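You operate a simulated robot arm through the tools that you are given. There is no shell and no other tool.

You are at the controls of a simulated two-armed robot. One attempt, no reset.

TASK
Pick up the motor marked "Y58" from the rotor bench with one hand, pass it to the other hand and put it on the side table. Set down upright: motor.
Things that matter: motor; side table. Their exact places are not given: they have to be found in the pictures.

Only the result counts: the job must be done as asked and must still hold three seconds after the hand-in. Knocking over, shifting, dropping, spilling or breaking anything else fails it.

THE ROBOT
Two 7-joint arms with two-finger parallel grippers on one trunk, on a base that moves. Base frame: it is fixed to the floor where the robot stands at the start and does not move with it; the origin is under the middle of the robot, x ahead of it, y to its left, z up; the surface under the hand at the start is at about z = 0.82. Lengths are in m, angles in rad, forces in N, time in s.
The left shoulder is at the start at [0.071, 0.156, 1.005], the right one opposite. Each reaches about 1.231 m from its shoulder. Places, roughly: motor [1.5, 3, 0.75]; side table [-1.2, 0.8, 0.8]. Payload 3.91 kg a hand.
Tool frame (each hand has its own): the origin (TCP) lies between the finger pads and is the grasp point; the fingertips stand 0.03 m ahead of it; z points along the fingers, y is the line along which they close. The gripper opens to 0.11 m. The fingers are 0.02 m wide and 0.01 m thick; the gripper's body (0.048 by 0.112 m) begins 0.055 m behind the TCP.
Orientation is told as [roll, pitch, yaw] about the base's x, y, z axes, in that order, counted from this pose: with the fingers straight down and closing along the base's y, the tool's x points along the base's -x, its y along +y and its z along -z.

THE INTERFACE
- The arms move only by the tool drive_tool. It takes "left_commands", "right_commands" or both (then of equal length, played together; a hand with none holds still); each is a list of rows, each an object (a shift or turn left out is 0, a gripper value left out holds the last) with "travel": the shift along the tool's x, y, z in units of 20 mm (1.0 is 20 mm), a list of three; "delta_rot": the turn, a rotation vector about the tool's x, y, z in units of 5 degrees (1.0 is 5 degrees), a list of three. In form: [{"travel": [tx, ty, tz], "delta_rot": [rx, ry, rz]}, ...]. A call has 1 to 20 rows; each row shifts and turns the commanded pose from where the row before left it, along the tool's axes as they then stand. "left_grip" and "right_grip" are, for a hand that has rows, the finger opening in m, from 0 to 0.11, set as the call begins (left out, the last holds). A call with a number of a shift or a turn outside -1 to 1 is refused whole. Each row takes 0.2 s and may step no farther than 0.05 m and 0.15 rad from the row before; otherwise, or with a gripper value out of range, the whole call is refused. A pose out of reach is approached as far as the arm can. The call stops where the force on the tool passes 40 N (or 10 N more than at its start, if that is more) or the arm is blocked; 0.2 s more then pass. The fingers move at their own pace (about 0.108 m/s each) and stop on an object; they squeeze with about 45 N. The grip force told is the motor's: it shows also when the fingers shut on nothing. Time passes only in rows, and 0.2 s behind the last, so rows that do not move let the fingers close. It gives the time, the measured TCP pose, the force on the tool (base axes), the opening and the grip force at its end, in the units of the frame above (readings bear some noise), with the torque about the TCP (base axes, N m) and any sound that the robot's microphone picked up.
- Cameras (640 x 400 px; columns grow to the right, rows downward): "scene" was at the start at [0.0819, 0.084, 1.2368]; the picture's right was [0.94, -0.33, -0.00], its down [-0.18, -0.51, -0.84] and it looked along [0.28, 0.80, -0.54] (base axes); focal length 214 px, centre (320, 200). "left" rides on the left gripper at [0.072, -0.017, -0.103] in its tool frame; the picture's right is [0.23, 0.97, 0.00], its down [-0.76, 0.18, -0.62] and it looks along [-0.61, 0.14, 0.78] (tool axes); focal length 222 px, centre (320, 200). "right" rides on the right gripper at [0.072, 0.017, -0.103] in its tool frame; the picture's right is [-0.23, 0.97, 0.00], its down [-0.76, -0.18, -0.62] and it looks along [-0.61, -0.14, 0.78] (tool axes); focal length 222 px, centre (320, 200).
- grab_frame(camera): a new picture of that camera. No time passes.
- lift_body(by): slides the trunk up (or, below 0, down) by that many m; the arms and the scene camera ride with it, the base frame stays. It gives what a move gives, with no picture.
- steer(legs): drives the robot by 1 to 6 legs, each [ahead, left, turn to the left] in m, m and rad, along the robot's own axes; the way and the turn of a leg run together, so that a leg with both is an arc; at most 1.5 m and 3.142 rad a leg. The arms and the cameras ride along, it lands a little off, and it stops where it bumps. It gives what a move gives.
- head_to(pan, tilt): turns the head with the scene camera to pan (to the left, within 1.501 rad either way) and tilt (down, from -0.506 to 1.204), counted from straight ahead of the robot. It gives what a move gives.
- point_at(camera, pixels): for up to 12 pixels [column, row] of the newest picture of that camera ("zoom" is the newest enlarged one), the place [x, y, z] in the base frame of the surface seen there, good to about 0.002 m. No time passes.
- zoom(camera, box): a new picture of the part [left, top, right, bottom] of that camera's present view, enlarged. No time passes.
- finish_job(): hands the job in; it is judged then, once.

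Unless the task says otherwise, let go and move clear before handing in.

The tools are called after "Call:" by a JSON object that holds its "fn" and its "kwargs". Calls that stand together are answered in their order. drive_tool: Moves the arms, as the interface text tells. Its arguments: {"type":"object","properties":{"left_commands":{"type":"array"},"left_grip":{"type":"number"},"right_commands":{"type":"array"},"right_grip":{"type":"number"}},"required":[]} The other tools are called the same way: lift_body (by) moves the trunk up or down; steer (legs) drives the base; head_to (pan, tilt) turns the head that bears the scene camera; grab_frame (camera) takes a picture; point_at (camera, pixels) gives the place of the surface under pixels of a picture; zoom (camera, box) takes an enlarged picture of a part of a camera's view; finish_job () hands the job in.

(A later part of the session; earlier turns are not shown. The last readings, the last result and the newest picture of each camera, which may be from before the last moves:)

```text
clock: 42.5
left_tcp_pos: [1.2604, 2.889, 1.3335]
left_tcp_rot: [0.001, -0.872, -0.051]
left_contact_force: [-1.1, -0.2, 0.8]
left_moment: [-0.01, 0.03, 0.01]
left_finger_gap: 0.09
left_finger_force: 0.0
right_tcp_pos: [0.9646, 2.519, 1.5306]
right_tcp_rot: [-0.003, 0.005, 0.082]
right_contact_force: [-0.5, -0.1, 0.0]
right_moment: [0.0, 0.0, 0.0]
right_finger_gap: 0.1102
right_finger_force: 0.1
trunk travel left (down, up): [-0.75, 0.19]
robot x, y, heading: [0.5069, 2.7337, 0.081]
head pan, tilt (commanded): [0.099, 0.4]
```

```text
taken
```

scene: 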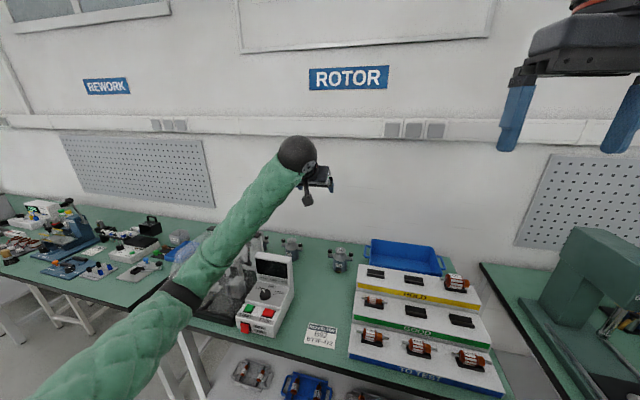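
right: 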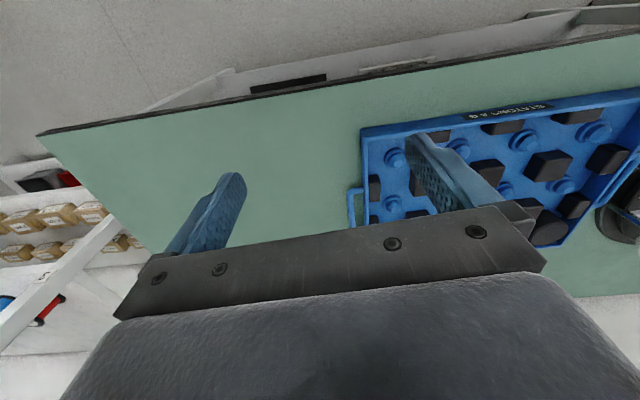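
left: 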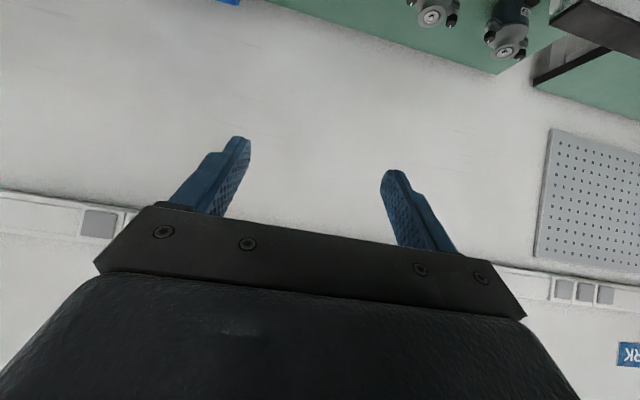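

Everything is clear of the bench now. I'll zoom in on the tester and compare its position with the earlier measurements (front face x≈1.11, right side y≈2.97–2.99).

Call:
{"fn": "zoom", "kwargs": {"camera": "scene", "box": [190, 220, 350, 350]}}

Call:
{"fn": "point_at", "kwargs": {"camera": "scene", "pixels": [[247, 325], [262, 315], [272, 268], [280, 330], [292, 290], [321, 336], [307, 340], [335, 345], [185, 290], [100, 340], [340, 250], [345, 268]]}}

```text
3.08 times, centred on (270, 285) of scene
```

zoom: 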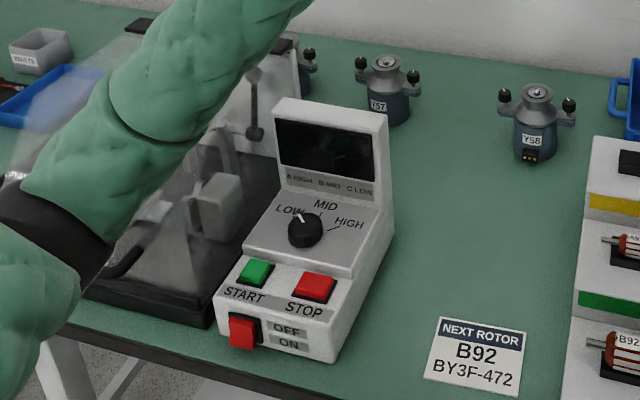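

```text
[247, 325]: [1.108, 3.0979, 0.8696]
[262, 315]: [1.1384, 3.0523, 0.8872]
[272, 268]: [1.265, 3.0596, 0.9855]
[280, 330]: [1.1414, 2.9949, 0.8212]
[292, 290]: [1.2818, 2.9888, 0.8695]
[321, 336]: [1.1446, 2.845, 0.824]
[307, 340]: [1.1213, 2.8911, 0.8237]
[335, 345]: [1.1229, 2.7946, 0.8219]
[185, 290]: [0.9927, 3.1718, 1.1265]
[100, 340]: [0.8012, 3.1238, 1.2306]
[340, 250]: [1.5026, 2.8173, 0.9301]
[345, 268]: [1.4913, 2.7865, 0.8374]
```

The tester's front is still at x≈1.108 and its right side at y≈2.99, so it has not moved. However, its screen at (272,268) now looks dark, so I'll look more closely at the screen and the ON/OFF rocker.

Call:
{"fn": "zoom", "kwargs": {"camera": "scene", "box": [230, 245, 300, 345]}}

Call:
{"fn": "zoom", "kwargs": {"camera": "scene", "box": [0, 180, 160, 280]}}

```text
4.00 times, centred on (265, 295) of scene
```

zoom: 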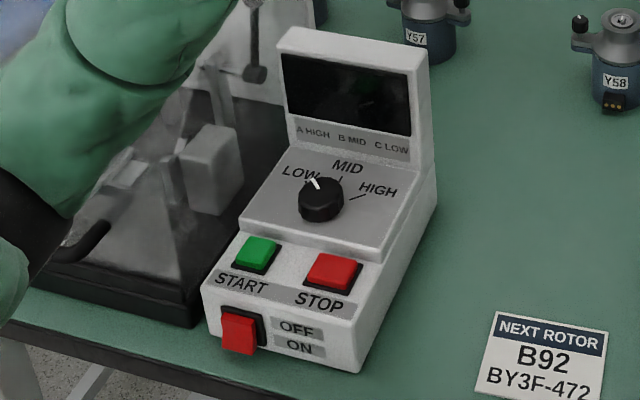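

```text
4.00 times, centred on (80, 230) of scene
```

zoom: 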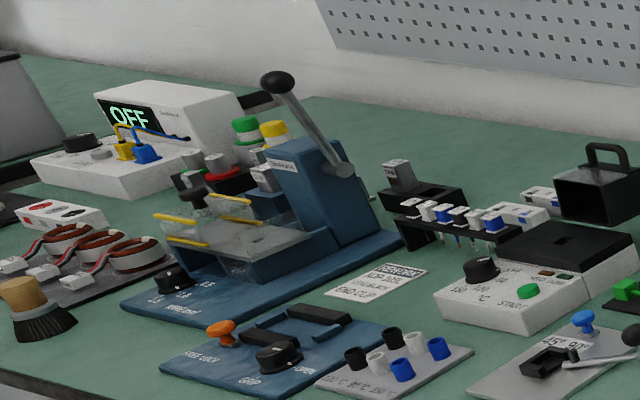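

The dark screen suggests the forearm may have toggled the red power rocker at (247,328). I'll take a closer look at it to see its state.

Call:
{"fn": "zoom", "kwargs": {"camera": "scene", "box": [235, 312, 275, 340]}}

Call:
{"fn": "point_at", "kwargs": {"camera": "zoom", "pixels": [[170, 190], [170, 240], [170, 290], [220, 190], [220, 240], [220, 290], [200, 150], [270, 180], [270, 240], [270, 290], [400, 240], [420, 330]]}}

```text
14.29 times, centred on (255, 326) of scene
```

zoom: 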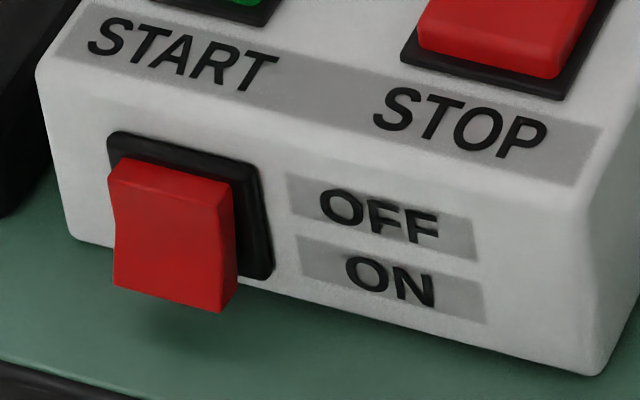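

```text
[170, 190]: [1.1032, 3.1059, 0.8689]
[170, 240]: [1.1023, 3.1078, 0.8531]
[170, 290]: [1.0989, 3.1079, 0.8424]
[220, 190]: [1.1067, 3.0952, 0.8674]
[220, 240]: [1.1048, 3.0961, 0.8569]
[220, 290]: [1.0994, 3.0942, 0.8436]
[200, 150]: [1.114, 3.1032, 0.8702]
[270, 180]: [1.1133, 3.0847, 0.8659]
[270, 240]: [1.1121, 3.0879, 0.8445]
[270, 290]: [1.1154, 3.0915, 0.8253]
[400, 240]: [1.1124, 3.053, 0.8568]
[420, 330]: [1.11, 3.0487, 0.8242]
```

The rocker's top (OFF) is pushed in (x≈1.105) and its bottom protrudes (x≈1.099), so my forearm switched the tester off; the tester itself did not move. I'll put it back on carefully with the closed fingertips by pressing the lower half. First I'll move the left hand back in front of the bench.

Call:
{"fn": "drive_tool", "kwargs": {"left_commands": [{"travel": [0.645, 0.862, -0.769]}, {"travel": [0.645, 0.862, -0.769]}, {"travel": [0.645, 0.862, -0.769]}, {"travel": [0.645, 0.862, -0.769]}, {"travel": [0.645, 0.862, -0.769]}, {"travel": [0.645, 0.862, -0.769]}, {"travel": [0.645, 0.862, -0.769]}, {"travel": [0.645, 0.862, -0.769]}, {"travel": [0.645, 0.862, -0.769]}, {"travel": [0.645, 0.862, -0.769]}, {"travel": [0.645, 0.862, -0.769]}, {"travel": [0.645, 0.862, -0.769]}], "left_grip": 0.0}}

Call:
{"fn": "grab_frame", "kwargs": {"camera": "scene"}}

Call:
{"fn": "grab_frame", "kwargs": {"camera": "left"}}

```text
clock: 45.1
left_tcp_pos: [1.0388, 3.1123, 1.3385]
left_tcp_rot: [0.001, -0.87, -0.05]
left_contact_force: [0.8, -0.2, 0.2]
left_moment: [-0.03, -0.02, 0.01]
left_finger_gap: 0.0002
left_finger_force: 38.2
left hand out of reach, approached as far as the arm can: row 12
right_tcp_pos: [0.9638, 2.52, 1.5317]
right_tcp_rot: [-0.002, 0.002, 0.08]
right_contact_force: [-0.3, -0.1, -0.5]
right_moment: [-0.01, -0.02, 0.02]
right_finger_gap: 0.1097
right_finger_force: 0.1
trunk travel left (down, up): [-0.75, 0.19]
robot x, y, heading: [0.5072, 2.7357, 0.077]
head pan, tilt (commanded): [0.099, 0.4]
```

```text
taken
```

scene: 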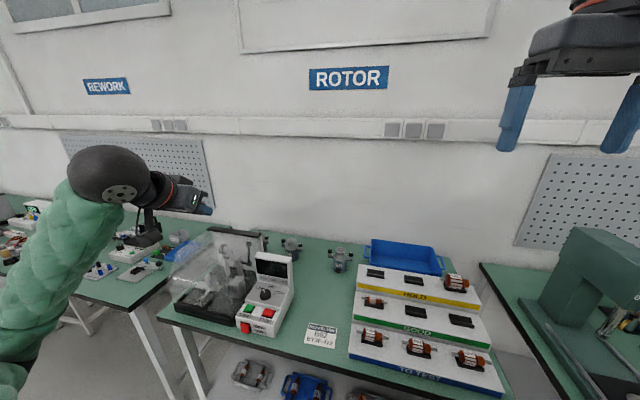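

```text
taken
```

left: 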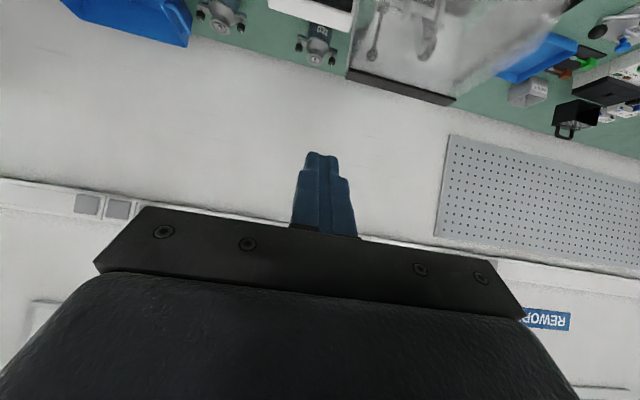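

The elbow is near its inner limit here, so I need the base further back. I'll back off 0.22 m, shift left a little, and straighten the heading.

Call:
{"fn": "steer", "kwargs": {"legs": [[-0.22, 0.12, -0.077]]}}

Call:
{"fn": "grab_frame", "kwargs": {"camera": "scene"}}

```text
clock: 47.0
left_tcp_pos: [0.841, 3.1814, 1.3389]
left_tcp_rot: [-0.001, -0.869, -0.128]
left_contact_force: [0.0, -0.3, 0.3]
left_moment: [0.01, 0.0, 0.0]
left_finger_gap: 0.0
left_finger_force: 37.7
right_tcp_pos: [0.72, 2.5971, 1.5317]
right_tcp_rot: [-0.002, 0.003, 0.004]
right_contact_force: [-0.7, -0.6, 0.5]
right_moment: [0.0, -0.03, -0.02]
right_finger_gap: 0.1101
right_finger_force: 0.0
trunk travel left (down, up): [-0.75, 0.19]
robot x, y, heading: [0.2795, 2.8525, 0.003]
head pan, tilt (commanded): [0.099, 0.4]
```

```text
taken
```

scene: 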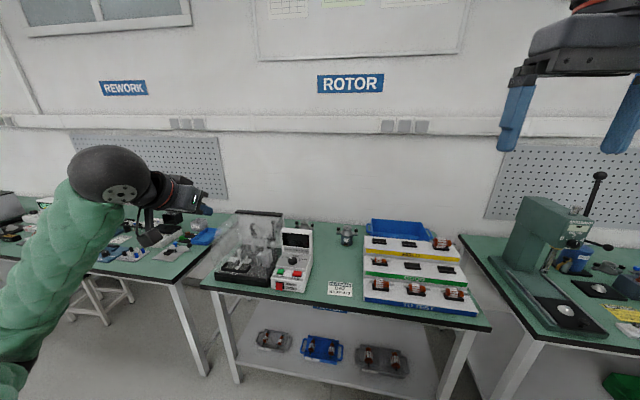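

The base is now at (0.28, 2.85) with heading ≈0, and the left hand is free. I'll straighten its yaw and bring the closed fingertips down toward a point in front of the rocker, stopping partway to check.

Call:
{"fn": "drive_tool", "kwargs": {"left_commands": [{"delta_rot": [-0.56, 0, -0.473]}, {"delta_rot": [-0.56, 0, -0.473]}, {"travel": [0.51, -0.152, 0.949]}, {"travel": [0.51, -0.152, 0.949]}, {"travel": [0.51, -0.152, 0.949]}, {"travel": [0.51, -0.152, 0.949]}, {"travel": [0.51, -0.152, 0.949]}, {"travel": [0.51, -0.152, 0.949]}, {"travel": [0.51, -0.152, 0.949]}, {"travel": [0.51, -0.152, 0.949]}, {"travel": [0.51, -0.152, 0.949]}, {"travel": [0.51, -0.152, 0.949]}, {"travel": [0.51, -0.152, 0.949]}, {"travel": [0.51, -0.152, 0.949]}, {"travel": [0.51, -0.152, 0.949]}, {"travel": [0.51, -0.152, 0.949]}, {"travel": [0.51, -0.152, 0.949]}, {"travel": [0.51, -0.152, 0.949]}]}}

Call:
{"fn": "grab_frame", "kwargs": {"camera": "scene"}}

Call:
{"fn": "grab_frame", "kwargs": {"camera": "left"}}

```text
clock: 50.8
left_tcp_pos: [0.9732, 3.1351, 1.0203]
left_tcp_rot: [0.002, -0.87, -0.001]
left_contact_force: [0.3, -1.1, -0.4]
left_moment: [-0.02, -0.01, -0.03]
left_finger_gap: 0.0
left_finger_force: 37.8
left hand out of reach, approached as far as the arm can: row 2
right_tcp_pos: [0.721, 2.597, 1.5316]
right_tcp_rot: [-0.001, 0.005, 0.005]
right_contact_force: [0.3, 0.1, -0.1]
right_moment: [-0.01, 0.0, 0.0]
right_finger_gap: 0.1099
right_finger_force: 0.1
trunk travel left (down, up): [-0.75, 0.19]
robot x, y, heading: [0.2745, 2.8512, 0.005]
head pan, tilt (commanded): [0.099, 0.4]
```

```text
taken
```

scene: 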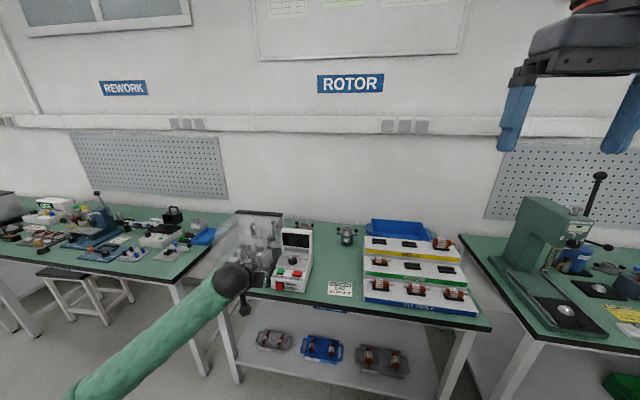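

```text
taken
```

left: 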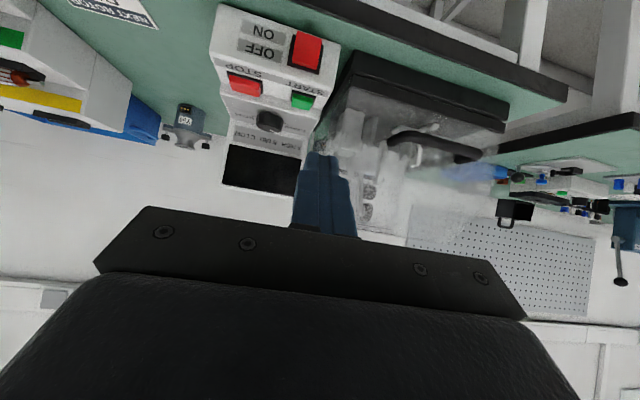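

The left camera shows the tester front with the red rocker at (306,52) and its screen dark. I'll measure the rocker from this view before pressing.

Call:
{"fn": "zoom", "kwargs": {"camera": "left", "box": [270, 20, 350, 70]}}

Call:
{"fn": "point_at", "kwargs": {"camera": "zoom", "pixels": [[290, 120], [290, 160], [290, 200], [290, 240], [290, 280], [290, 320], [240, 200], [340, 200], [380, 200], [250, 260], [330, 280], [150, 200]]}}

```text
8.00 times, centred on (310, 45) of left
```

zoom: 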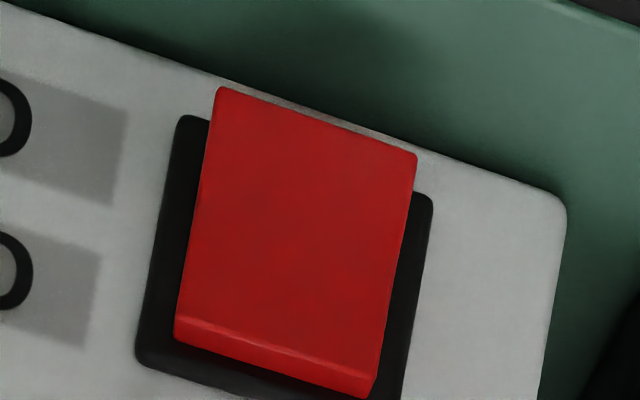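

```text
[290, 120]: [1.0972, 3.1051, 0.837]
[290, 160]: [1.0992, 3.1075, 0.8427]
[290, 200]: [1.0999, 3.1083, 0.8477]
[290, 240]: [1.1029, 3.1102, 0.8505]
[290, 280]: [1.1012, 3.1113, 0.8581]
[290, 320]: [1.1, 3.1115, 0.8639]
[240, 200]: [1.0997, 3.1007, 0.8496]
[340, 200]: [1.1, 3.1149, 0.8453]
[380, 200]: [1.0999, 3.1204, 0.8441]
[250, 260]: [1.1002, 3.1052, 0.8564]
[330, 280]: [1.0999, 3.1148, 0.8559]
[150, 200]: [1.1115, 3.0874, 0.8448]
```

The rocker face is centred at y≈3.109 and spans z≈0.836–0.868, with the bottom protruding. I'll bring the fingertips to about 2 cm in front of its lower half.

Call:
{"fn": "drive_tool", "kwargs": {"left_commands": [{"travel": [0.433, -0.144, 0.89]}, {"travel": [0.433, -0.144, 0.89]}, {"travel": [0.433, -0.144, 0.89]}, {"travel": [0.433, -0.144, 0.89]}, {"travel": [0.433, -0.144, 0.89]}, {"travel": [0.433, -0.144, 0.89]}, {"travel": [0.433, -0.144, 0.89]}, {"travel": [0.433, -0.144, 0.89]}, {"travel": [0.433, -0.144, 0.89]}]}}

Call:
{"fn": "grab_frame", "kwargs": {"camera": "left"}}

Call:
{"fn": "zoom", "kwargs": {"camera": "scene", "box": [210, 210, 370, 330]}}

```text
clock: 52.8
left_tcp_pos: [1.0456, 3.1095, 0.8573]
left_tcp_rot: [0.003, -0.869, 0.0]
left_contact_force: [0.4, 0.6, -0.9]
left_moment: [-0.03, 0.05, -0.02]
left_finger_gap: 0.0001
left_finger_force: 37.4
right_tcp_pos: [0.7227, 2.5979, 1.5317]
right_tcp_rot: [0.0, 0.005, 0.004]
right_contact_force: [-0.2, 0.4, 0.0]
right_moment: [0.0, 0.0, 0.01]
right_finger_gap: 0.1098
right_finger_force: 0.2
trunk travel left (down, up): [-0.75, 0.19]
robot x, y, heading: [0.2764, 2.8529, 0.005]
head pan, tilt (commanded): [0.099, 0.4]
```

```text
taken
```

left: 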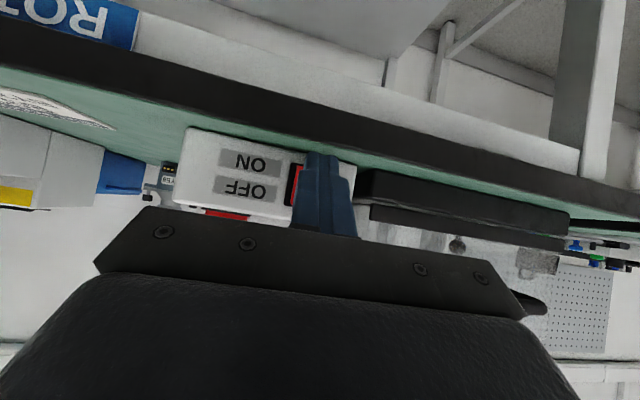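

```text
3.33 times, centred on (290, 270) of scene
```

zoom: 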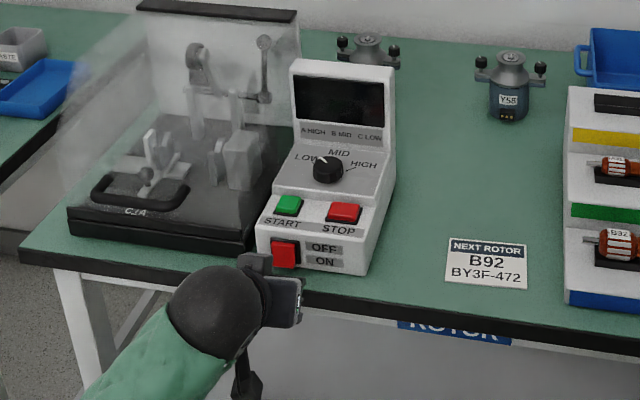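

The fingertips are in front of the rocker's lower half (left view (320,190)). I'll push forward in +x in small 5 mm steps and watch the force.

Call:
{"fn": "drive_tool", "kwargs": {"left_commands": [{"travel": [-0.161, 0, 0.191]}, {"travel": [-0.161, 0, 0.191]}, {"travel": [-0.161, 0, 0.191]}, {"travel": [-0.161, 0, 0.191]}, {"travel": [-0.161, 0, 0.191]}]}}

Call:
{"fn": "zoom", "kwargs": {"camera": "scene", "box": [260, 210, 330, 310]}}

```text
clock: 54.0
left_tcp_pos: [1.0685, 3.1086, 0.8568]
left_tcp_rot: [0.001, -0.87, 0.0]
left_contact_force: [-1.4, -0.6, 0.0]
left_moment: [0.03, 0.02, -0.02]
left_finger_gap: 0.0
left_finger_force: 37.2
right_tcp_pos: [0.721, 2.5969, 1.532]
right_tcp_rot: [-0.002, 0.003, 0.003]
right_contact_force: [0.3, 1.5, 0.1]
right_moment: [0.03, 0.04, 0.04]
right_finger_gap: 0.1099
right_finger_force: 0.1
trunk travel left (down, up): [-0.75, 0.19]
robot x, y, heading: [0.2819, 2.8521, 0.004]
head pan, tilt (commanded): [0.099, 0.4]
```

```text
4.00 times, centred on (295, 260) of scene
```

zoom: 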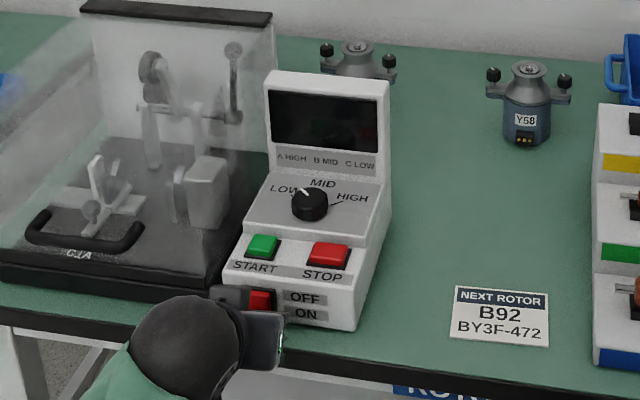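

Light contact (-1.4 N) with the fingertip at x≈1.098. I'll continue with 2.5 mm steps.

Call:
{"fn": "drive_tool", "kwargs": {"left_commands": [{"travel": [-0.08, 0, 0.0955]}, {"travel": [-0.08, 0, 0.0955]}, {"travel": [-0.08, 0, 0.0955]}]}}

Call:
{"fn": "zoom", "kwargs": {"camera": "scene", "box": [260, 210, 330, 310]}}

```text
clock: 54.7
left_tcp_pos: [1.0709, 3.1098, 0.8557]
left_tcp_rot: [0.001, -0.865, 0.002]
left_contact_force: [-3.5, -0.2, 0.3]
left_moment: [0.05, -0.19, 0.06]
left_finger_gap: 0.0
left_finger_force: 37.6
right_tcp_pos: [0.718, 2.598, 1.5322]
right_tcp_rot: [-0.003, 0.004, 0.007]
right_contact_force: [0.4, 0.3, -0.6]
right_moment: [0.02, 0.0, -0.01]
right_finger_gap: 0.1102
right_finger_force: 0.0
trunk travel left (down, up): [-0.75, 0.19]
robot x, y, heading: [0.2807, 2.8495, 0.007]
head pan, tilt (commanded): [0.099, 0.4]
stopped in row 3 (left hand): the force on the tool passed its limit at 45 N (the readings are from after the stop); the commanded pose is now the measured one
```

```text
4.00 times, centred on (295, 260) of scene
```

zoom: 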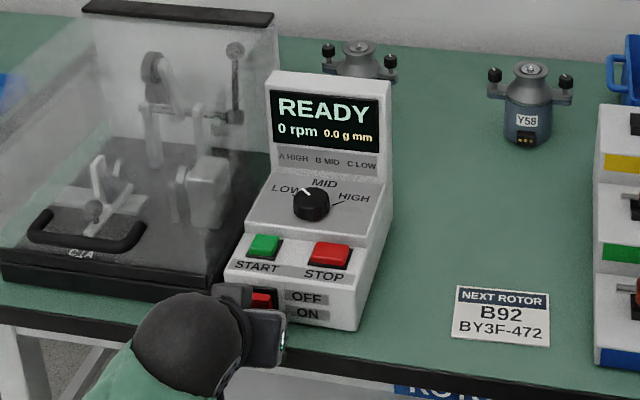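

The tester shows "READY 0 rpm 0.0 g mm" again, so the switch is restored. I'll back the fingertips away and retrace upward.

Call:
{"fn": "drive_tool", "kwargs": {"left_commands": [{"travel": [0.645, 0, -0.764]}, {"travel": [0.645, 0, -0.764]}, {"travel": [0.3, 0, -0.9]}, {"travel": [-0.433, 0.144, -0.89]}, {"travel": [-0.433, 0.144, -0.89]}, {"travel": [-0.433, 0.144, -0.89]}, {"travel": [-0.433, 0.144, -0.89]}, {"travel": [-0.433, 0.144, -0.89]}, {"travel": [-0.433, 0.144, -0.89]}, {"travel": [-0.433, 0.144, -0.89]}, {"travel": [-0.51, 0, -0.5]}, {"travel": [-0.51, 0, -0.5]}, {"travel": [-0.51, 0, -0.5]}], "left_grip": 0.09}}

Call:
{"fn": "lift_body", "kwargs": {"by": 0.18}}

Call:
{"fn": "grab_frame", "kwargs": {"camera": "scene"}}

```text
clock: 57.5
left_tcp_pos: [0.9557, 3.1304, 1.0325]
left_tcp_rot: [0.0, -0.865, 0.001]
left_contact_force: [-0.5, -0.1, -0.7]
left_moment: [0.0, 0.03, 0.02]
left_finger_gap: 0.0897
left_finger_force: 0.0
right_tcp_pos: [0.7205, 2.5974, 1.5319]
right_tcp_rot: [-0.001, 0.005, 0.008]
right_contact_force: [0.4, -0.2, 0.7]
right_moment: [-0.03, -0.01, -0.01]
right_finger_gap: 0.1099
right_finger_force: 0.0
trunk travel left (down, up): [-0.75, 0.19]
robot x, y, heading: [0.2796, 2.8524, 0.006]
head pan, tilt (commanded): [0.099, 0.4]
```

```text
clock: 59.5
left_tcp_pos: [0.957, 3.1294, 1.2126]
left_tcp_rot: [0.0, -0.864, 0.001]
left_contact_force: [-0.3, 0.2, 0.8]
left_moment: [0.01, 0.01, 0.0]
left_finger_gap: 0.09
left_finger_force: 0.0
right_tcp_pos: [0.7216, 2.5981, 1.7113]
right_tcp_rot: [-0.002, 0.004, 0.008]
right_contact_force: [0.2, -0.4, -0.3]
right_moment: [0.01, 0.0, 0.0]
right_finger_gap: 0.11
right_finger_force: 0.0
trunk travel left (down, up): [-0.93, 0.01]
robot x, y, heading: [0.2796, 2.8547, 0.006]
head pan, tilt (commanded): [0.099, 0.4]
```

```text
taken
```

scene: 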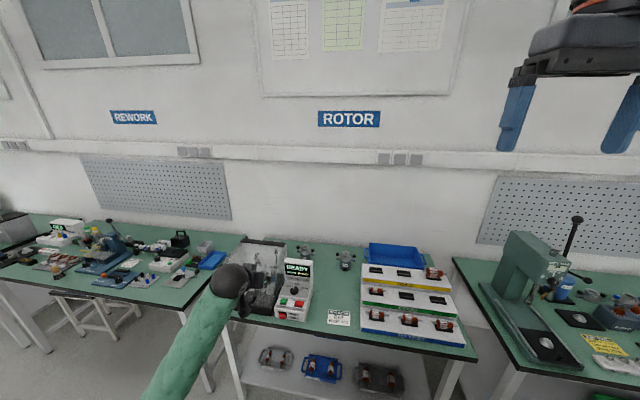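

All clear. I'll move the left hand to the right and turn it slightly (yaw -0.1), then drive the base forward and right so the shoulder lines up with the motor.

Call:
{"fn": "drive_tool", "kwargs": {"left_commands": [{"travel": [-0.558, -0.9375, 0.288]}, {"travel": [-0.558, -0.9375, 0.288]}, {"travel": [-0.558, -0.9375, 0.288]}, {"travel": [-0.558, -0.9375, 0.288]}, {"travel": [-0.558, -0.9375, 0.288]}, {"travel": [-0.558, -0.9375, 0.288]}, {"travel": [-0.558, -0.9375, 0.288]}, {"travel": [-0.558, -0.9375, 0.288]}, {"delta_rot": [0.872, 0, 0.744]}]}}

Call:
{"fn": "steer", "kwargs": {"legs": [[0.22, -0.15, -0.006]]}}

Call:
{"fn": "head_to", "kwargs": {"pan": 0.2, "tilt": 0.65}}

Call:
{"fn": "grab_frame", "kwargs": {"camera": "scene"}}

Call:
{"fn": "grab_frame", "kwargs": {"camera": "left"}}

```text
clock: 61.5
left_tcp_pos: [1.0508, 2.9803, 1.2498]
left_tcp_rot: [-0.002, -0.867, -0.1]
left_contact_force: [0.6, -1.5, -0.3]
left_moment: [0.01, 0.03, -0.04]
left_finger_gap: 0.0899
left_finger_force: 0.1
right_tcp_pos: [0.7206, 2.5992, 1.7114]
right_tcp_rot: [-0.004, 0.004, 0.003]
right_contact_force: [0.0, -0.6, -0.6]
right_moment: [0.0, 0.0, 0.0]
right_finger_gap: 0.1098
right_finger_force: 0.0
trunk travel left (down, up): [-0.93, 0.01]
robot x, y, heading: [0.2789, 2.8503, 0.011]
head pan, tilt (commanded): [0.099, 0.4]
```

```text
clock: 63.4
left_tcp_pos: [1.2718, 2.8257, 1.2502]
left_tcp_rot: [0.0, -0.867, -0.104]
left_contact_force: [-0.2, -0.3, 0.2]
left_moment: [0.01, 0.02, -0.02]
left_finger_gap: 0.0896
left_finger_force: 0.2
right_tcp_pos: [0.938, 2.4462, 1.7126]
right_tcp_rot: [-0.002, 0.003, 0.002]
right_contact_force: [-0.3, -0.7, -0.6]
right_moment: [-0.01, -0.01, -0.05]
right_finger_gap: 0.1098
right_finger_force: 0.0
trunk travel left (down, up): [-0.93, 0.01]
robot x, y, heading: [0.5017, 2.7014, 0.003]
head pan, tilt (commanded): [0.099, 0.4]
```

```text
clock: 64.2
left_tcp_pos: [1.2732, 2.8239, 1.2494]
left_tcp_rot: [0.003, -0.863, -0.105]
left_contact_force: [0.5, -0.7, 0.1]
left_moment: [0.04, 0.0, 0.02]
left_finger_gap: 0.09
left_finger_force: 0.1
right_tcp_pos: [0.9413, 2.4436, 1.711]
right_tcp_rot: [-0.002, 0.003, 0.001]
right_contact_force: [0.3, -0.1, -1.4]
right_moment: [0.01, -0.03, -0.01]
right_finger_gap: 0.1102
right_finger_force: 0.1
trunk travel left (down, up): [-0.93, 0.01]
robot x, y, heading: [0.5006, 2.702, 0.0]
head pan, tilt (commanded): [0.201, 0.649]
```

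```text
taken
```

scene: 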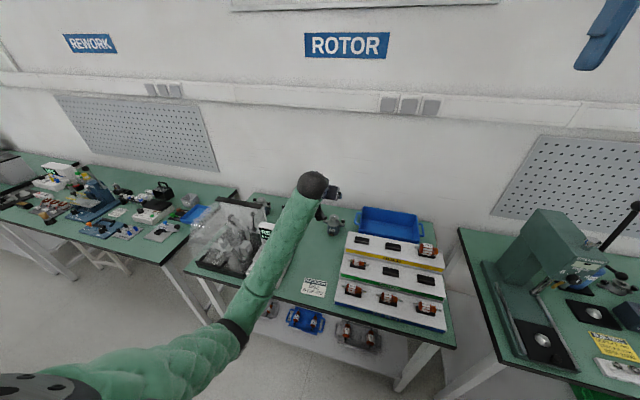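

```text
taken
```

left: 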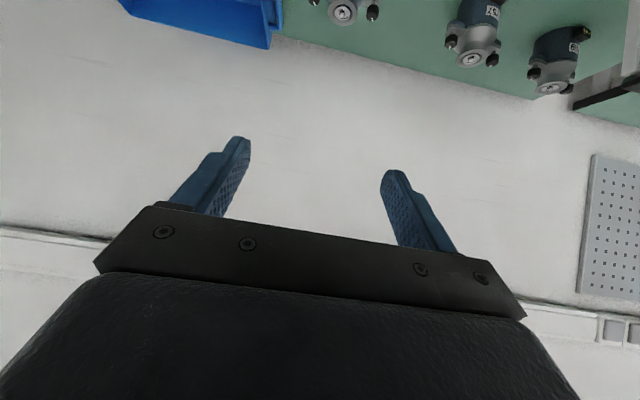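

The base is at (0.50, 2.70) and the left TCP at (1.273, 2.824, 1.249). I'll check the elbow height, then descend in stages while watching the forearm's clearance from the tester.

Call:
{"fn": "point_at", "kwargs": {"camera": "scene", "pixels": [[237, 330], [225, 350], [262, 280], [285, 235], [310, 190], [100, 370], [334, 226]]}}

Call:
{"fn": "drive_tool", "kwargs": {"left_commands": [{"travel": [0.5, 0, 0.75]}, {"travel": [0.5, 0, 0.75]}, {"travel": [0.5, 0, 0.75]}, {"travel": [0.5, 0, 0.75]}, {"travel": [0.5, 0, 0.75]}, {"travel": [0.5, 0, 0.75]}, {"travel": [0.5, 0, 0.75]}]}}

Call:
{"fn": "grab_frame", "kwargs": {"camera": "scene"}}

Call:
{"fn": "grab_frame", "kwargs": {"camera": "left"}}

```text
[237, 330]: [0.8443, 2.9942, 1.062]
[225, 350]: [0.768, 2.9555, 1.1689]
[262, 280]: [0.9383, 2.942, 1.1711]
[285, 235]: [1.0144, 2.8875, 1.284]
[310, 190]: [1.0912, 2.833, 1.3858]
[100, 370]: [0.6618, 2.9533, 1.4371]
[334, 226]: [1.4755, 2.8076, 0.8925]
```

```text
clock: 65.8
left_tcp_pos: [1.3063, 2.8203, 1.1274]
left_tcp_rot: [0.0, -0.867, -0.104]
left_contact_force: [0.0, 0.6, 0.2]
left_moment: [0.03, 0.01, 0.01]
left_finger_gap: 0.0899
left_finger_force: 0.0
right_tcp_pos: [0.9386, 2.4447, 1.7111]
right_tcp_rot: [-0.003, 0.004, -0.001]
right_contact_force: [0.0, -0.3, -0.2]
right_moment: [0.02, 0.0, 0.02]
right_finger_gap: 0.1098
right_finger_force: 0.2
trunk travel left (down, up): [-0.93, 0.01]
robot x, y, heading: [0.5024, 2.6995, -0.005]
head pan, tilt (commanded): [0.201, 0.649]
```

```text
taken
```

scene: 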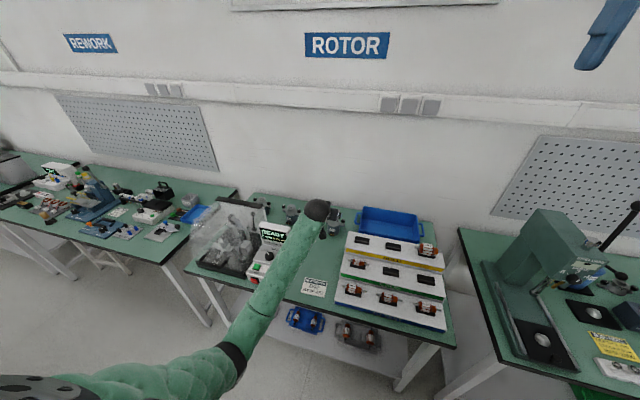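

```text
taken
```

left: 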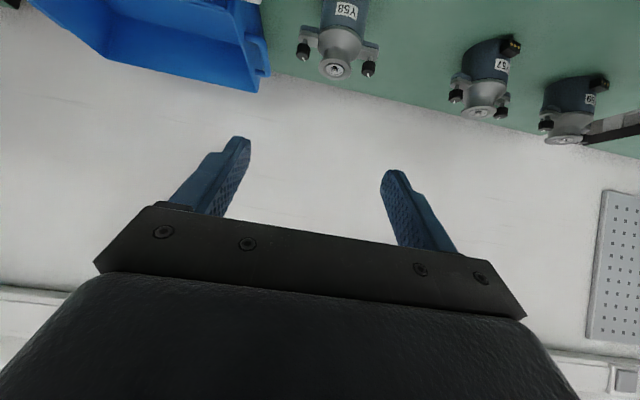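

The hand descends cleanly and the forearm now runs over the gap right of the tester. I'll measure the forearm's height at several places before going lower.

Call:
{"fn": "point_at", "kwargs": {"camera": "scene", "pixels": [[232, 356], [250, 335], [265, 305], [280, 275], [300, 240], [315, 212], [287, 305], [300, 270]]}}

Call:
{"fn": "zoom", "kwargs": {"camera": "scene", "box": [200, 190, 380, 380]}}

```text
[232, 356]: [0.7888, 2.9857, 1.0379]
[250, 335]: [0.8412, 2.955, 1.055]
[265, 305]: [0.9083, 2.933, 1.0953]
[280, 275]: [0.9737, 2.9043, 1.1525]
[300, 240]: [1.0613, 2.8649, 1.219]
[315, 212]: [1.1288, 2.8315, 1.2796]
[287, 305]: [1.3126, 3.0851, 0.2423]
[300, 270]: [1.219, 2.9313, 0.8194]
```

```text
2.11 times, centred on (290, 285) of scene
```

zoom: 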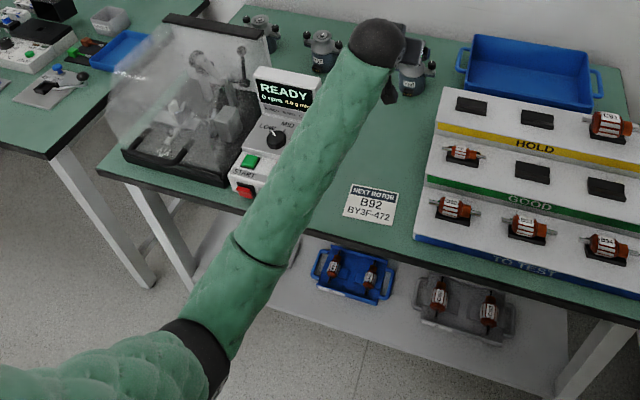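

The forearm clears the tester: the elbow is in front of the bench at z≈1.0 and will rise as the arm extends. I'll go to the pre-grasp point (1.385, 2.829, 0.951).

Call:
{"fn": "drive_tool", "kwargs": {"left_commands": [{"travel": [0.472, 0.0944, 0.962]}, {"travel": [0.472, 0.0944, 0.962]}, {"travel": [0.472, 0.0944, 0.962]}, {"travel": [0.472, 0.0944, 0.962]}, {"travel": [0.472, 0.0944, 0.962]}, {"travel": [0.472, 0.0944, 0.962]}, {"travel": [0.472, 0.0944, 0.962]}, {"travel": [0.472, 0.0944, 0.962]}, {"travel": [0.472, 0.0944, 0.962]}]}}

Call:
{"fn": "grab_frame", "kwargs": {"camera": "left"}}

Call:
{"fn": "zoom", "kwargs": {"camera": "scene", "box": [200, 170, 440, 320]}}

```text
clock: 67.8
left_tcp_pos: [1.3849, 2.8301, 0.9526]
left_tcp_rot: [0.0, -0.866, -0.105]
left_contact_force: [1.2, -0.1, 0.0]
left_moment: [0.0, 0.0, -0.04]
left_finger_gap: 0.0901
left_finger_force: 0.1
right_tcp_pos: [0.9396, 2.4439, 1.7109]
right_tcp_rot: [0.0, 0.002, 0.0]
right_contact_force: [-1.4, 0.4, -0.1]
right_moment: [-0.02, 0.02, -0.01]
right_finger_gap: 0.1099
right_finger_force: 0.0
trunk travel left (down, up): [-0.93, 0.01]
robot x, y, heading: [0.5009, 2.7007, 0.001]
head pan, tilt (commanded): [0.201, 0.649]
```

```text
taken
```

left: 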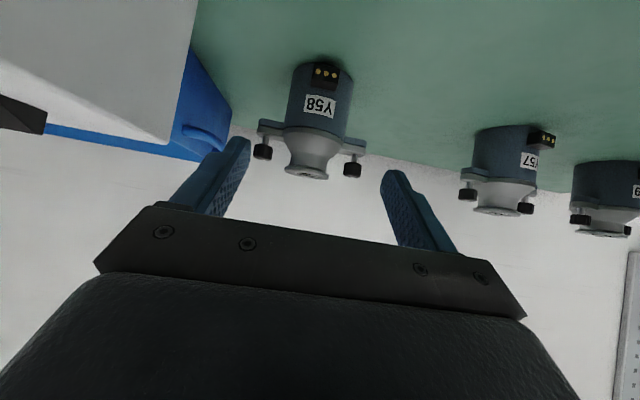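

```text
2.67 times, centred on (320, 245) of scene
```

zoom: 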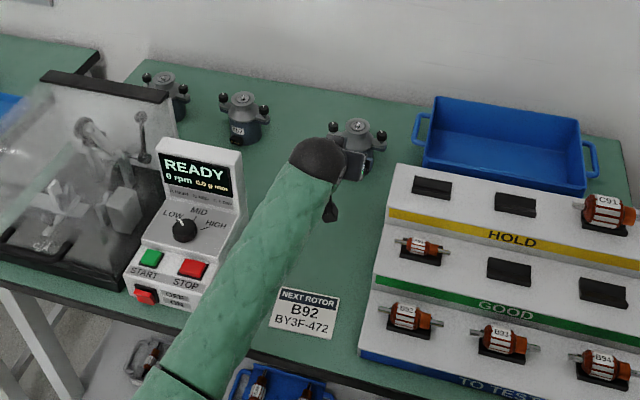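

The pre-grasp is good: Y58 is centred between the fingers (left view (318,115)), and the arm is clear of tester and rack. I'll verify the motor's position from this view before the final approach.

Call:
{"fn": "zoom", "kwargs": {"camera": "left", "box": [240, 50, 400, 190]}}

Call:
{"fn": "point_at", "kwargs": {"camera": "left", "pixels": [[307, 175], [286, 171], [328, 174], [290, 110], [350, 112], [320, 85], [262, 152], [352, 170], [265, 126], [360, 148], [318, 128], [318, 70]]}}

```text
2.86 times, centred on (320, 120) of left
```

zoom: 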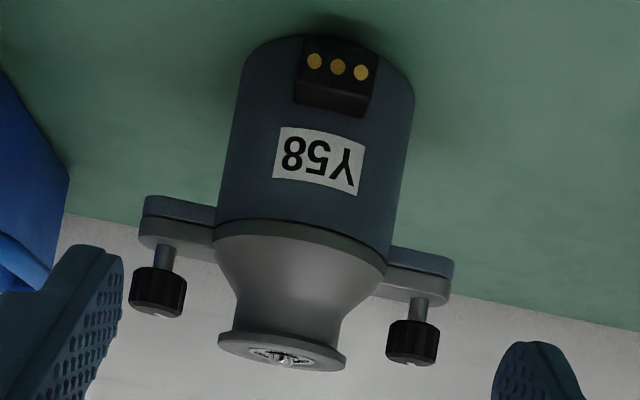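

```text
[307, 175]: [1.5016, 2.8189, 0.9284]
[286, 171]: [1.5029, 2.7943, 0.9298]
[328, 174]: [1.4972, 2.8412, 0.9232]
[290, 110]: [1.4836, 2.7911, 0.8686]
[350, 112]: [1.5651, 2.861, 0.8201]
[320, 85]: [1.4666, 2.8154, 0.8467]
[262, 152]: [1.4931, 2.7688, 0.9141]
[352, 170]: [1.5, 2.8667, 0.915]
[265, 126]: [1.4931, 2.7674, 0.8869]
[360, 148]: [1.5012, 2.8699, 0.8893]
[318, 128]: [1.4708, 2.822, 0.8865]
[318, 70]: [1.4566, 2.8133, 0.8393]
```

Both views agree on the motor axis at about (1.505, 2.8175). I'll advance 0.12 m along the finger line and check again before the last 0.03 m.

Call:
{"fn": "drive_tool", "kwargs": {"left_commands": [{"travel": [0.015, 0, 0.75]}, {"travel": [0.015, 0, 0.75]}, {"travel": [0.015, 0, 0.75]}, {"travel": [0.015, 0, 0.75]}, {"travel": [0.015, 0, 0.75]}, {"travel": [0.015, 0, 0.75]}, {"travel": [0.015, 0, 0.75]}, {"travel": [0.015, 0, 0.75]}]}}

Call:
{"fn": "grab_frame", "kwargs": {"camera": "left"}}

Call:
{"fn": "zoom", "kwargs": {"camera": "scene", "box": [200, 170, 440, 320]}}

```text
clock: 69.5
left_tcp_pos: [1.4742, 2.8202, 0.8714]
left_tcp_rot: [-0.001, -0.864, -0.104]
left_contact_force: [0.4, 0.6, -0.6]
left_moment: [-0.02, 0.01, 0.03]
left_finger_gap: 0.0902
left_finger_force: 0.0
right_tcp_pos: [0.9406, 2.4442, 1.7108]
right_tcp_rot: [-0.002, 0.005, 0.0]
right_contact_force: [0.1, 0.5, -0.1]
right_moment: [-0.03, 0.02, 0.01]
right_finger_gap: 0.11
right_finger_force: 0.1
trunk travel left (down, up): [-0.93, 0.01]
robot x, y, heading: [0.5004, 2.7037, -0.005]
head pan, tilt (commanded): [0.201, 0.649]
```

```text
taken
```

left: 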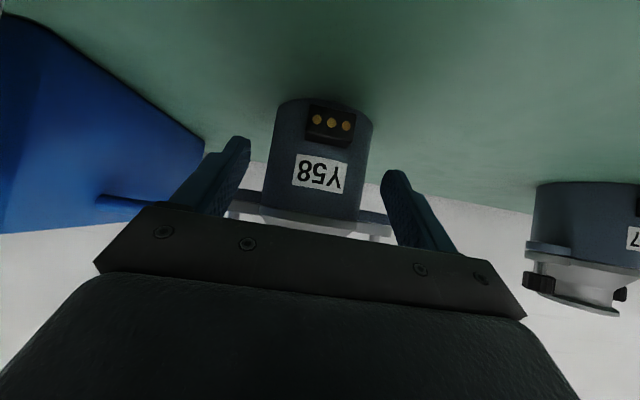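

```text
2.67 times, centred on (320, 245) of scene
```

zoom: 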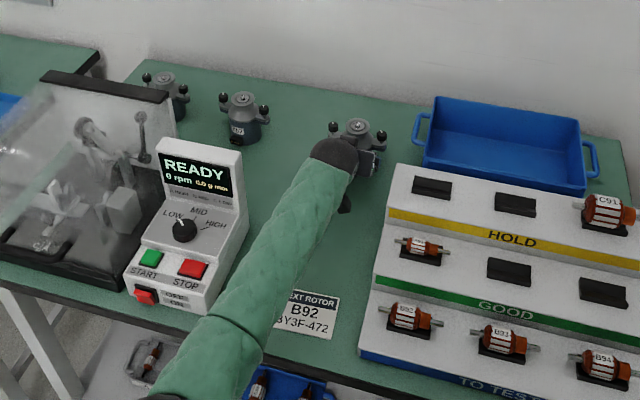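

The fingers straddle the body evenly, with the motor between them at (320,160) of the left view and below the lugs. I'll advance the final 0.029 m.

Call:
{"fn": "drive_tool", "kwargs": {"left_commands": [{"travel": [-0.023, 0.008, 0.49]}, {"travel": [-0.023, 0.008, 0.49]}, {"travel": [-0.023, 0.008, 0.49]}]}}

Call:
{"fn": "grab_frame", "kwargs": {"camera": "left"}}

```text
clock: 70.3
left_tcp_pos: [1.4972, 2.8188, 0.8535]
left_tcp_rot: [0.001, -0.864, -0.105]
left_contact_force: [0.7, 0.7, -0.5]
left_moment: [-0.03, 0.0, 0.0]
left_finger_gap: 0.09
left_finger_force: 0.0
right_tcp_pos: [0.9394, 2.4462, 1.7117]
right_tcp_rot: [-0.003, 0.004, 0.001]
right_contact_force: [-0.3, -0.5, 0.4]
right_moment: [0.01, -0.01, -0.01]
right_finger_gap: 0.1102
right_finger_force: 0.1
trunk travel left (down, up): [-0.93, 0.01]
robot x, y, heading: [0.5006, 2.7039, -0.003]
head pan, tilt (commanded): [0.201, 0.649]
```

```text
taken
```

left: 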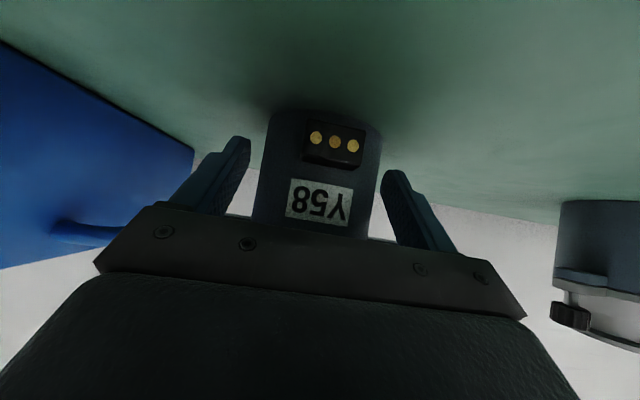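

No contact forces, and the motor body sits centred between the pads. I'll close the left gripper.

Call:
{"fn": "drive_tool", "kwargs": {"left_commands": [{"travel": [0, 0, 0]}, {"travel": [0, 0, 0]}, {"travel": [0, 0, 0]}, {"travel": [0, 0, 0]}, {"travel": [0, 0, 0]}], "left_grip": 0.0}}

Call:
{"fn": "grab_frame", "kwargs": {"camera": "left"}}

```text
clock: 71.5
left_tcp_pos: [1.4972, 2.8179, 0.8543]
left_tcp_rot: [0.0, -0.866, -0.106]
left_contact_force: [0.7, -1.2, 1.6]
left_moment: [-0.3, 0.02, 0.01]
left_finger_gap: 0.0695
left_finger_force: 44.3
right_tcp_pos: [0.9395, 2.4454, 1.7114]
right_tcp_rot: [-0.001, 0.004, 0.0]
right_contact_force: [0.6, -0.2, 0.5]
right_moment: [0.03, -0.02, 0.0]
right_finger_gap: 0.1099
right_finger_force: 0.0
trunk travel left (down, up): [-0.93, 0.01]
robot x, y, heading: [0.5029, 2.7034, 0.001]
head pan, tilt (commanded): [0.201, 0.649]
```

```text
taken
```

left: 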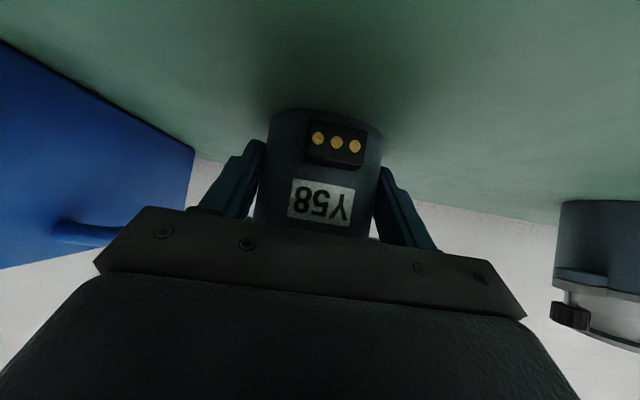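

The grip holds at 0.0695 m opening and 44 N, which matches the body diameter. I'll lift 3 cm straight up and check the load.

Call:
{"fn": "drive_tool", "kwargs": {"left_commands": [{"travel": [-0.191, 0, -0.162]}, {"travel": [-0.381, 0, -0.324]}, {"travel": [-0.381, 0, -0.324]}, {"travel": [-0.381, 0, -0.324]}]}}

Call:
{"fn": "grab_frame", "kwargs": {"camera": "left"}}

Call:
{"fn": "zoom", "kwargs": {"camera": "scene", "box": [280, 170, 400, 250]}}

```text
clock: 72.5
left_tcp_pos: [1.497, 2.8201, 0.8879]
left_tcp_rot: [0.0, -0.864, -0.105]
left_contact_force: [-0.4, -1.0, -7.6]
left_moment: [0.01, 0.14, 0.01]
left_finger_gap: 0.0689
left_finger_force: 44.9
right_tcp_pos: [0.9417, 2.4453, 1.7112]
right_tcp_rot: [-0.001, 0.005, 0.0]
right_contact_force: [-0.5, 0.6, -0.7]
right_moment: [-0.02, 0.02, 0.01]
right_finger_gap: 0.1101
right_finger_force: 0.0
trunk travel left (down, up): [-0.93, 0.01]
robot x, y, heading: [0.4965, 2.7014, 0.0]
head pan, tilt (commanded): [0.201, 0.649]
```

```text
taken
```

left: 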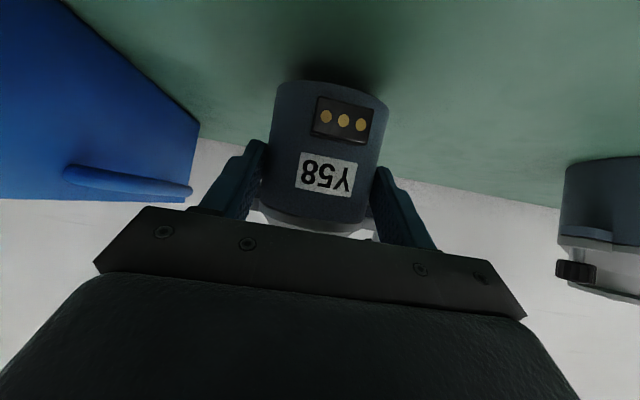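

```text
5.00 times, centred on (340, 210) of scene
```

zoom: 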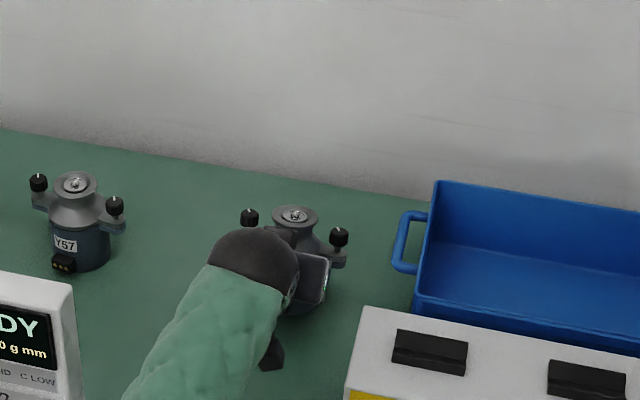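

The load reads 7.6 N (about 0.78 kg), so the motor is held. Its position in the left view shifted a little, so I'll check whether it tilted in the grip.

Call:
{"fn": "point_at", "kwargs": {"camera": "zoom", "pixels": [[295, 208], [295, 228], [276, 216], [315, 216], [295, 215], [250, 213], [340, 232], [335, 258], [245, 228], [305, 240]]}}

Call:
{"fn": "point_at", "kwargs": {"camera": "left", "pixels": [[326, 160], [324, 190], [342, 105], [342, 135], [318, 82], [318, 215], [300, 150], [355, 150], [295, 190], [290, 120]]}}

```text
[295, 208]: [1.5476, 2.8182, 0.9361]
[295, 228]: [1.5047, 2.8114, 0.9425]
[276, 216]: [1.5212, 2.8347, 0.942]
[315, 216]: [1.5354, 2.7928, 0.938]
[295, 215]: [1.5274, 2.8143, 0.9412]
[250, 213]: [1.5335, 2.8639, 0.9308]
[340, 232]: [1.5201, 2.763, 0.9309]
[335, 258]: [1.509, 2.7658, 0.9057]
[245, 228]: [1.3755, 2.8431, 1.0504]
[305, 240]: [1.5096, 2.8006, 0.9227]
```

```text
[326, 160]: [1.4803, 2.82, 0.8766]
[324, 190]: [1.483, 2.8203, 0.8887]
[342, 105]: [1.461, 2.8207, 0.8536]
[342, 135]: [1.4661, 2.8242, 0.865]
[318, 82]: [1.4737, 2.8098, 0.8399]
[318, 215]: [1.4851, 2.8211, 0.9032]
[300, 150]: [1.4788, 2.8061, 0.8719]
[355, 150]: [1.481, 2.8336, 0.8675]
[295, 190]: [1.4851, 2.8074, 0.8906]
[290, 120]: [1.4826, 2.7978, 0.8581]
```

The motor has slipped about 2 cm down through the pads and tilted about 10° forward: the flange centre is at (1.526, 2.814, 0.940), against an expected z of 0.963. I'll hold still briefly and re-measure to see if it is still slipping.

Call:
{"fn": "drive_tool", "kwargs": {"left_commands": [{"travel": [0, 0, 0]}, {"travel": [0, 0, 0]}]}}

Call:
{"fn": "grab_frame", "kwargs": {"camera": "left"}}

Call:
{"fn": "zoom", "kwargs": {"camera": "scene", "box": [280, 170, 400, 250]}}

Call:
{"fn": "point_at", "kwargs": {"camera": "zoom", "pixels": [[295, 208], [295, 228], [276, 216], [315, 216], [295, 215], [250, 213], [340, 232], [335, 258]]}}

Call:
{"fn": "point_at", "kwargs": {"camera": "left", "pixels": [[326, 160], [324, 190], [342, 105], [342, 135], [318, 82], [318, 215], [300, 150], [355, 150]]}}

```text
clock: 73.2
left_tcp_pos: [1.4972, 2.8191, 0.8894]
left_tcp_rot: [0.001, -0.863, -0.103]
left_contact_force: [0.4, 0.3, -8.4]
left_moment: [0.03, 0.11, -0.01]
left_finger_gap: 0.0691
left_finger_force: 45.4
right_tcp_pos: [0.9407, 2.445, 1.7117]
right_tcp_rot: [-0.002, 0.006, 0.0]
right_contact_force: [-0.2, 0.2, 0.2]
right_moment: [-0.01, 0.03, 0.0]
right_finger_gap: 0.11
right_finger_force: 0.1
trunk travel left (down, up): [-0.93, 0.01]
robot x, y, heading: [0.4994, 2.6996, -0.002]
head pan, tilt (commanded): [0.201, 0.649]
```

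```text
taken
```

left: 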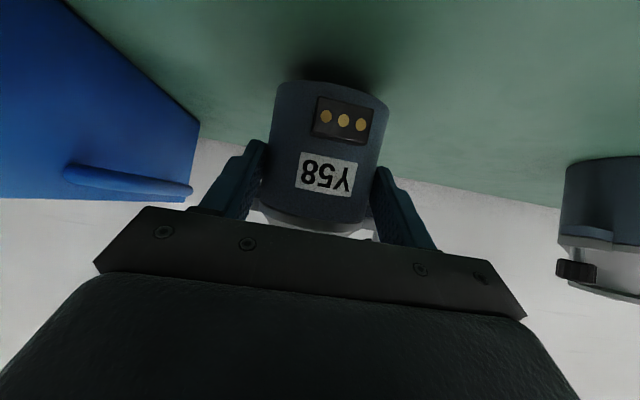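

```text
5.00 times, centred on (340, 210) of scene
```

zoom: 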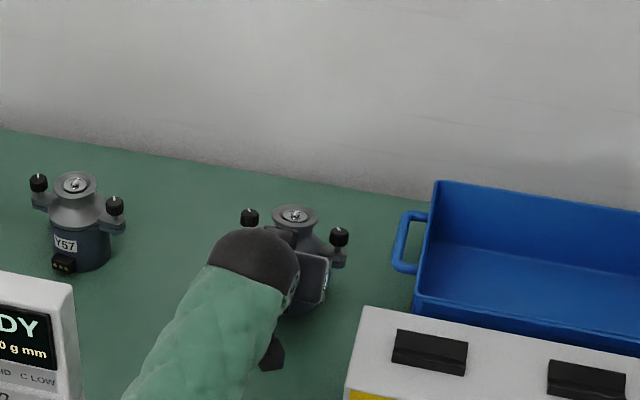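

```text
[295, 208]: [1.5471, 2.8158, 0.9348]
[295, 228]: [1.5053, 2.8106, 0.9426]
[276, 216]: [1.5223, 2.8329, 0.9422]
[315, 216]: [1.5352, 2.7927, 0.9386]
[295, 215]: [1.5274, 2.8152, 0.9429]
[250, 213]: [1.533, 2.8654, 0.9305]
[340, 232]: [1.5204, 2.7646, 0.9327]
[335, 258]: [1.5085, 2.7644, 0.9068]
```

```text
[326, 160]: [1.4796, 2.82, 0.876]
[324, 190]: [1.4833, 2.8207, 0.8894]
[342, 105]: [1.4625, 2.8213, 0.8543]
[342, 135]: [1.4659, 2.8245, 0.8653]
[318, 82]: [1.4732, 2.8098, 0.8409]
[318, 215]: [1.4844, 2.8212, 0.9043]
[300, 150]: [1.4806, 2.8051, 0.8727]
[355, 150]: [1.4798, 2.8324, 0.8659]
```

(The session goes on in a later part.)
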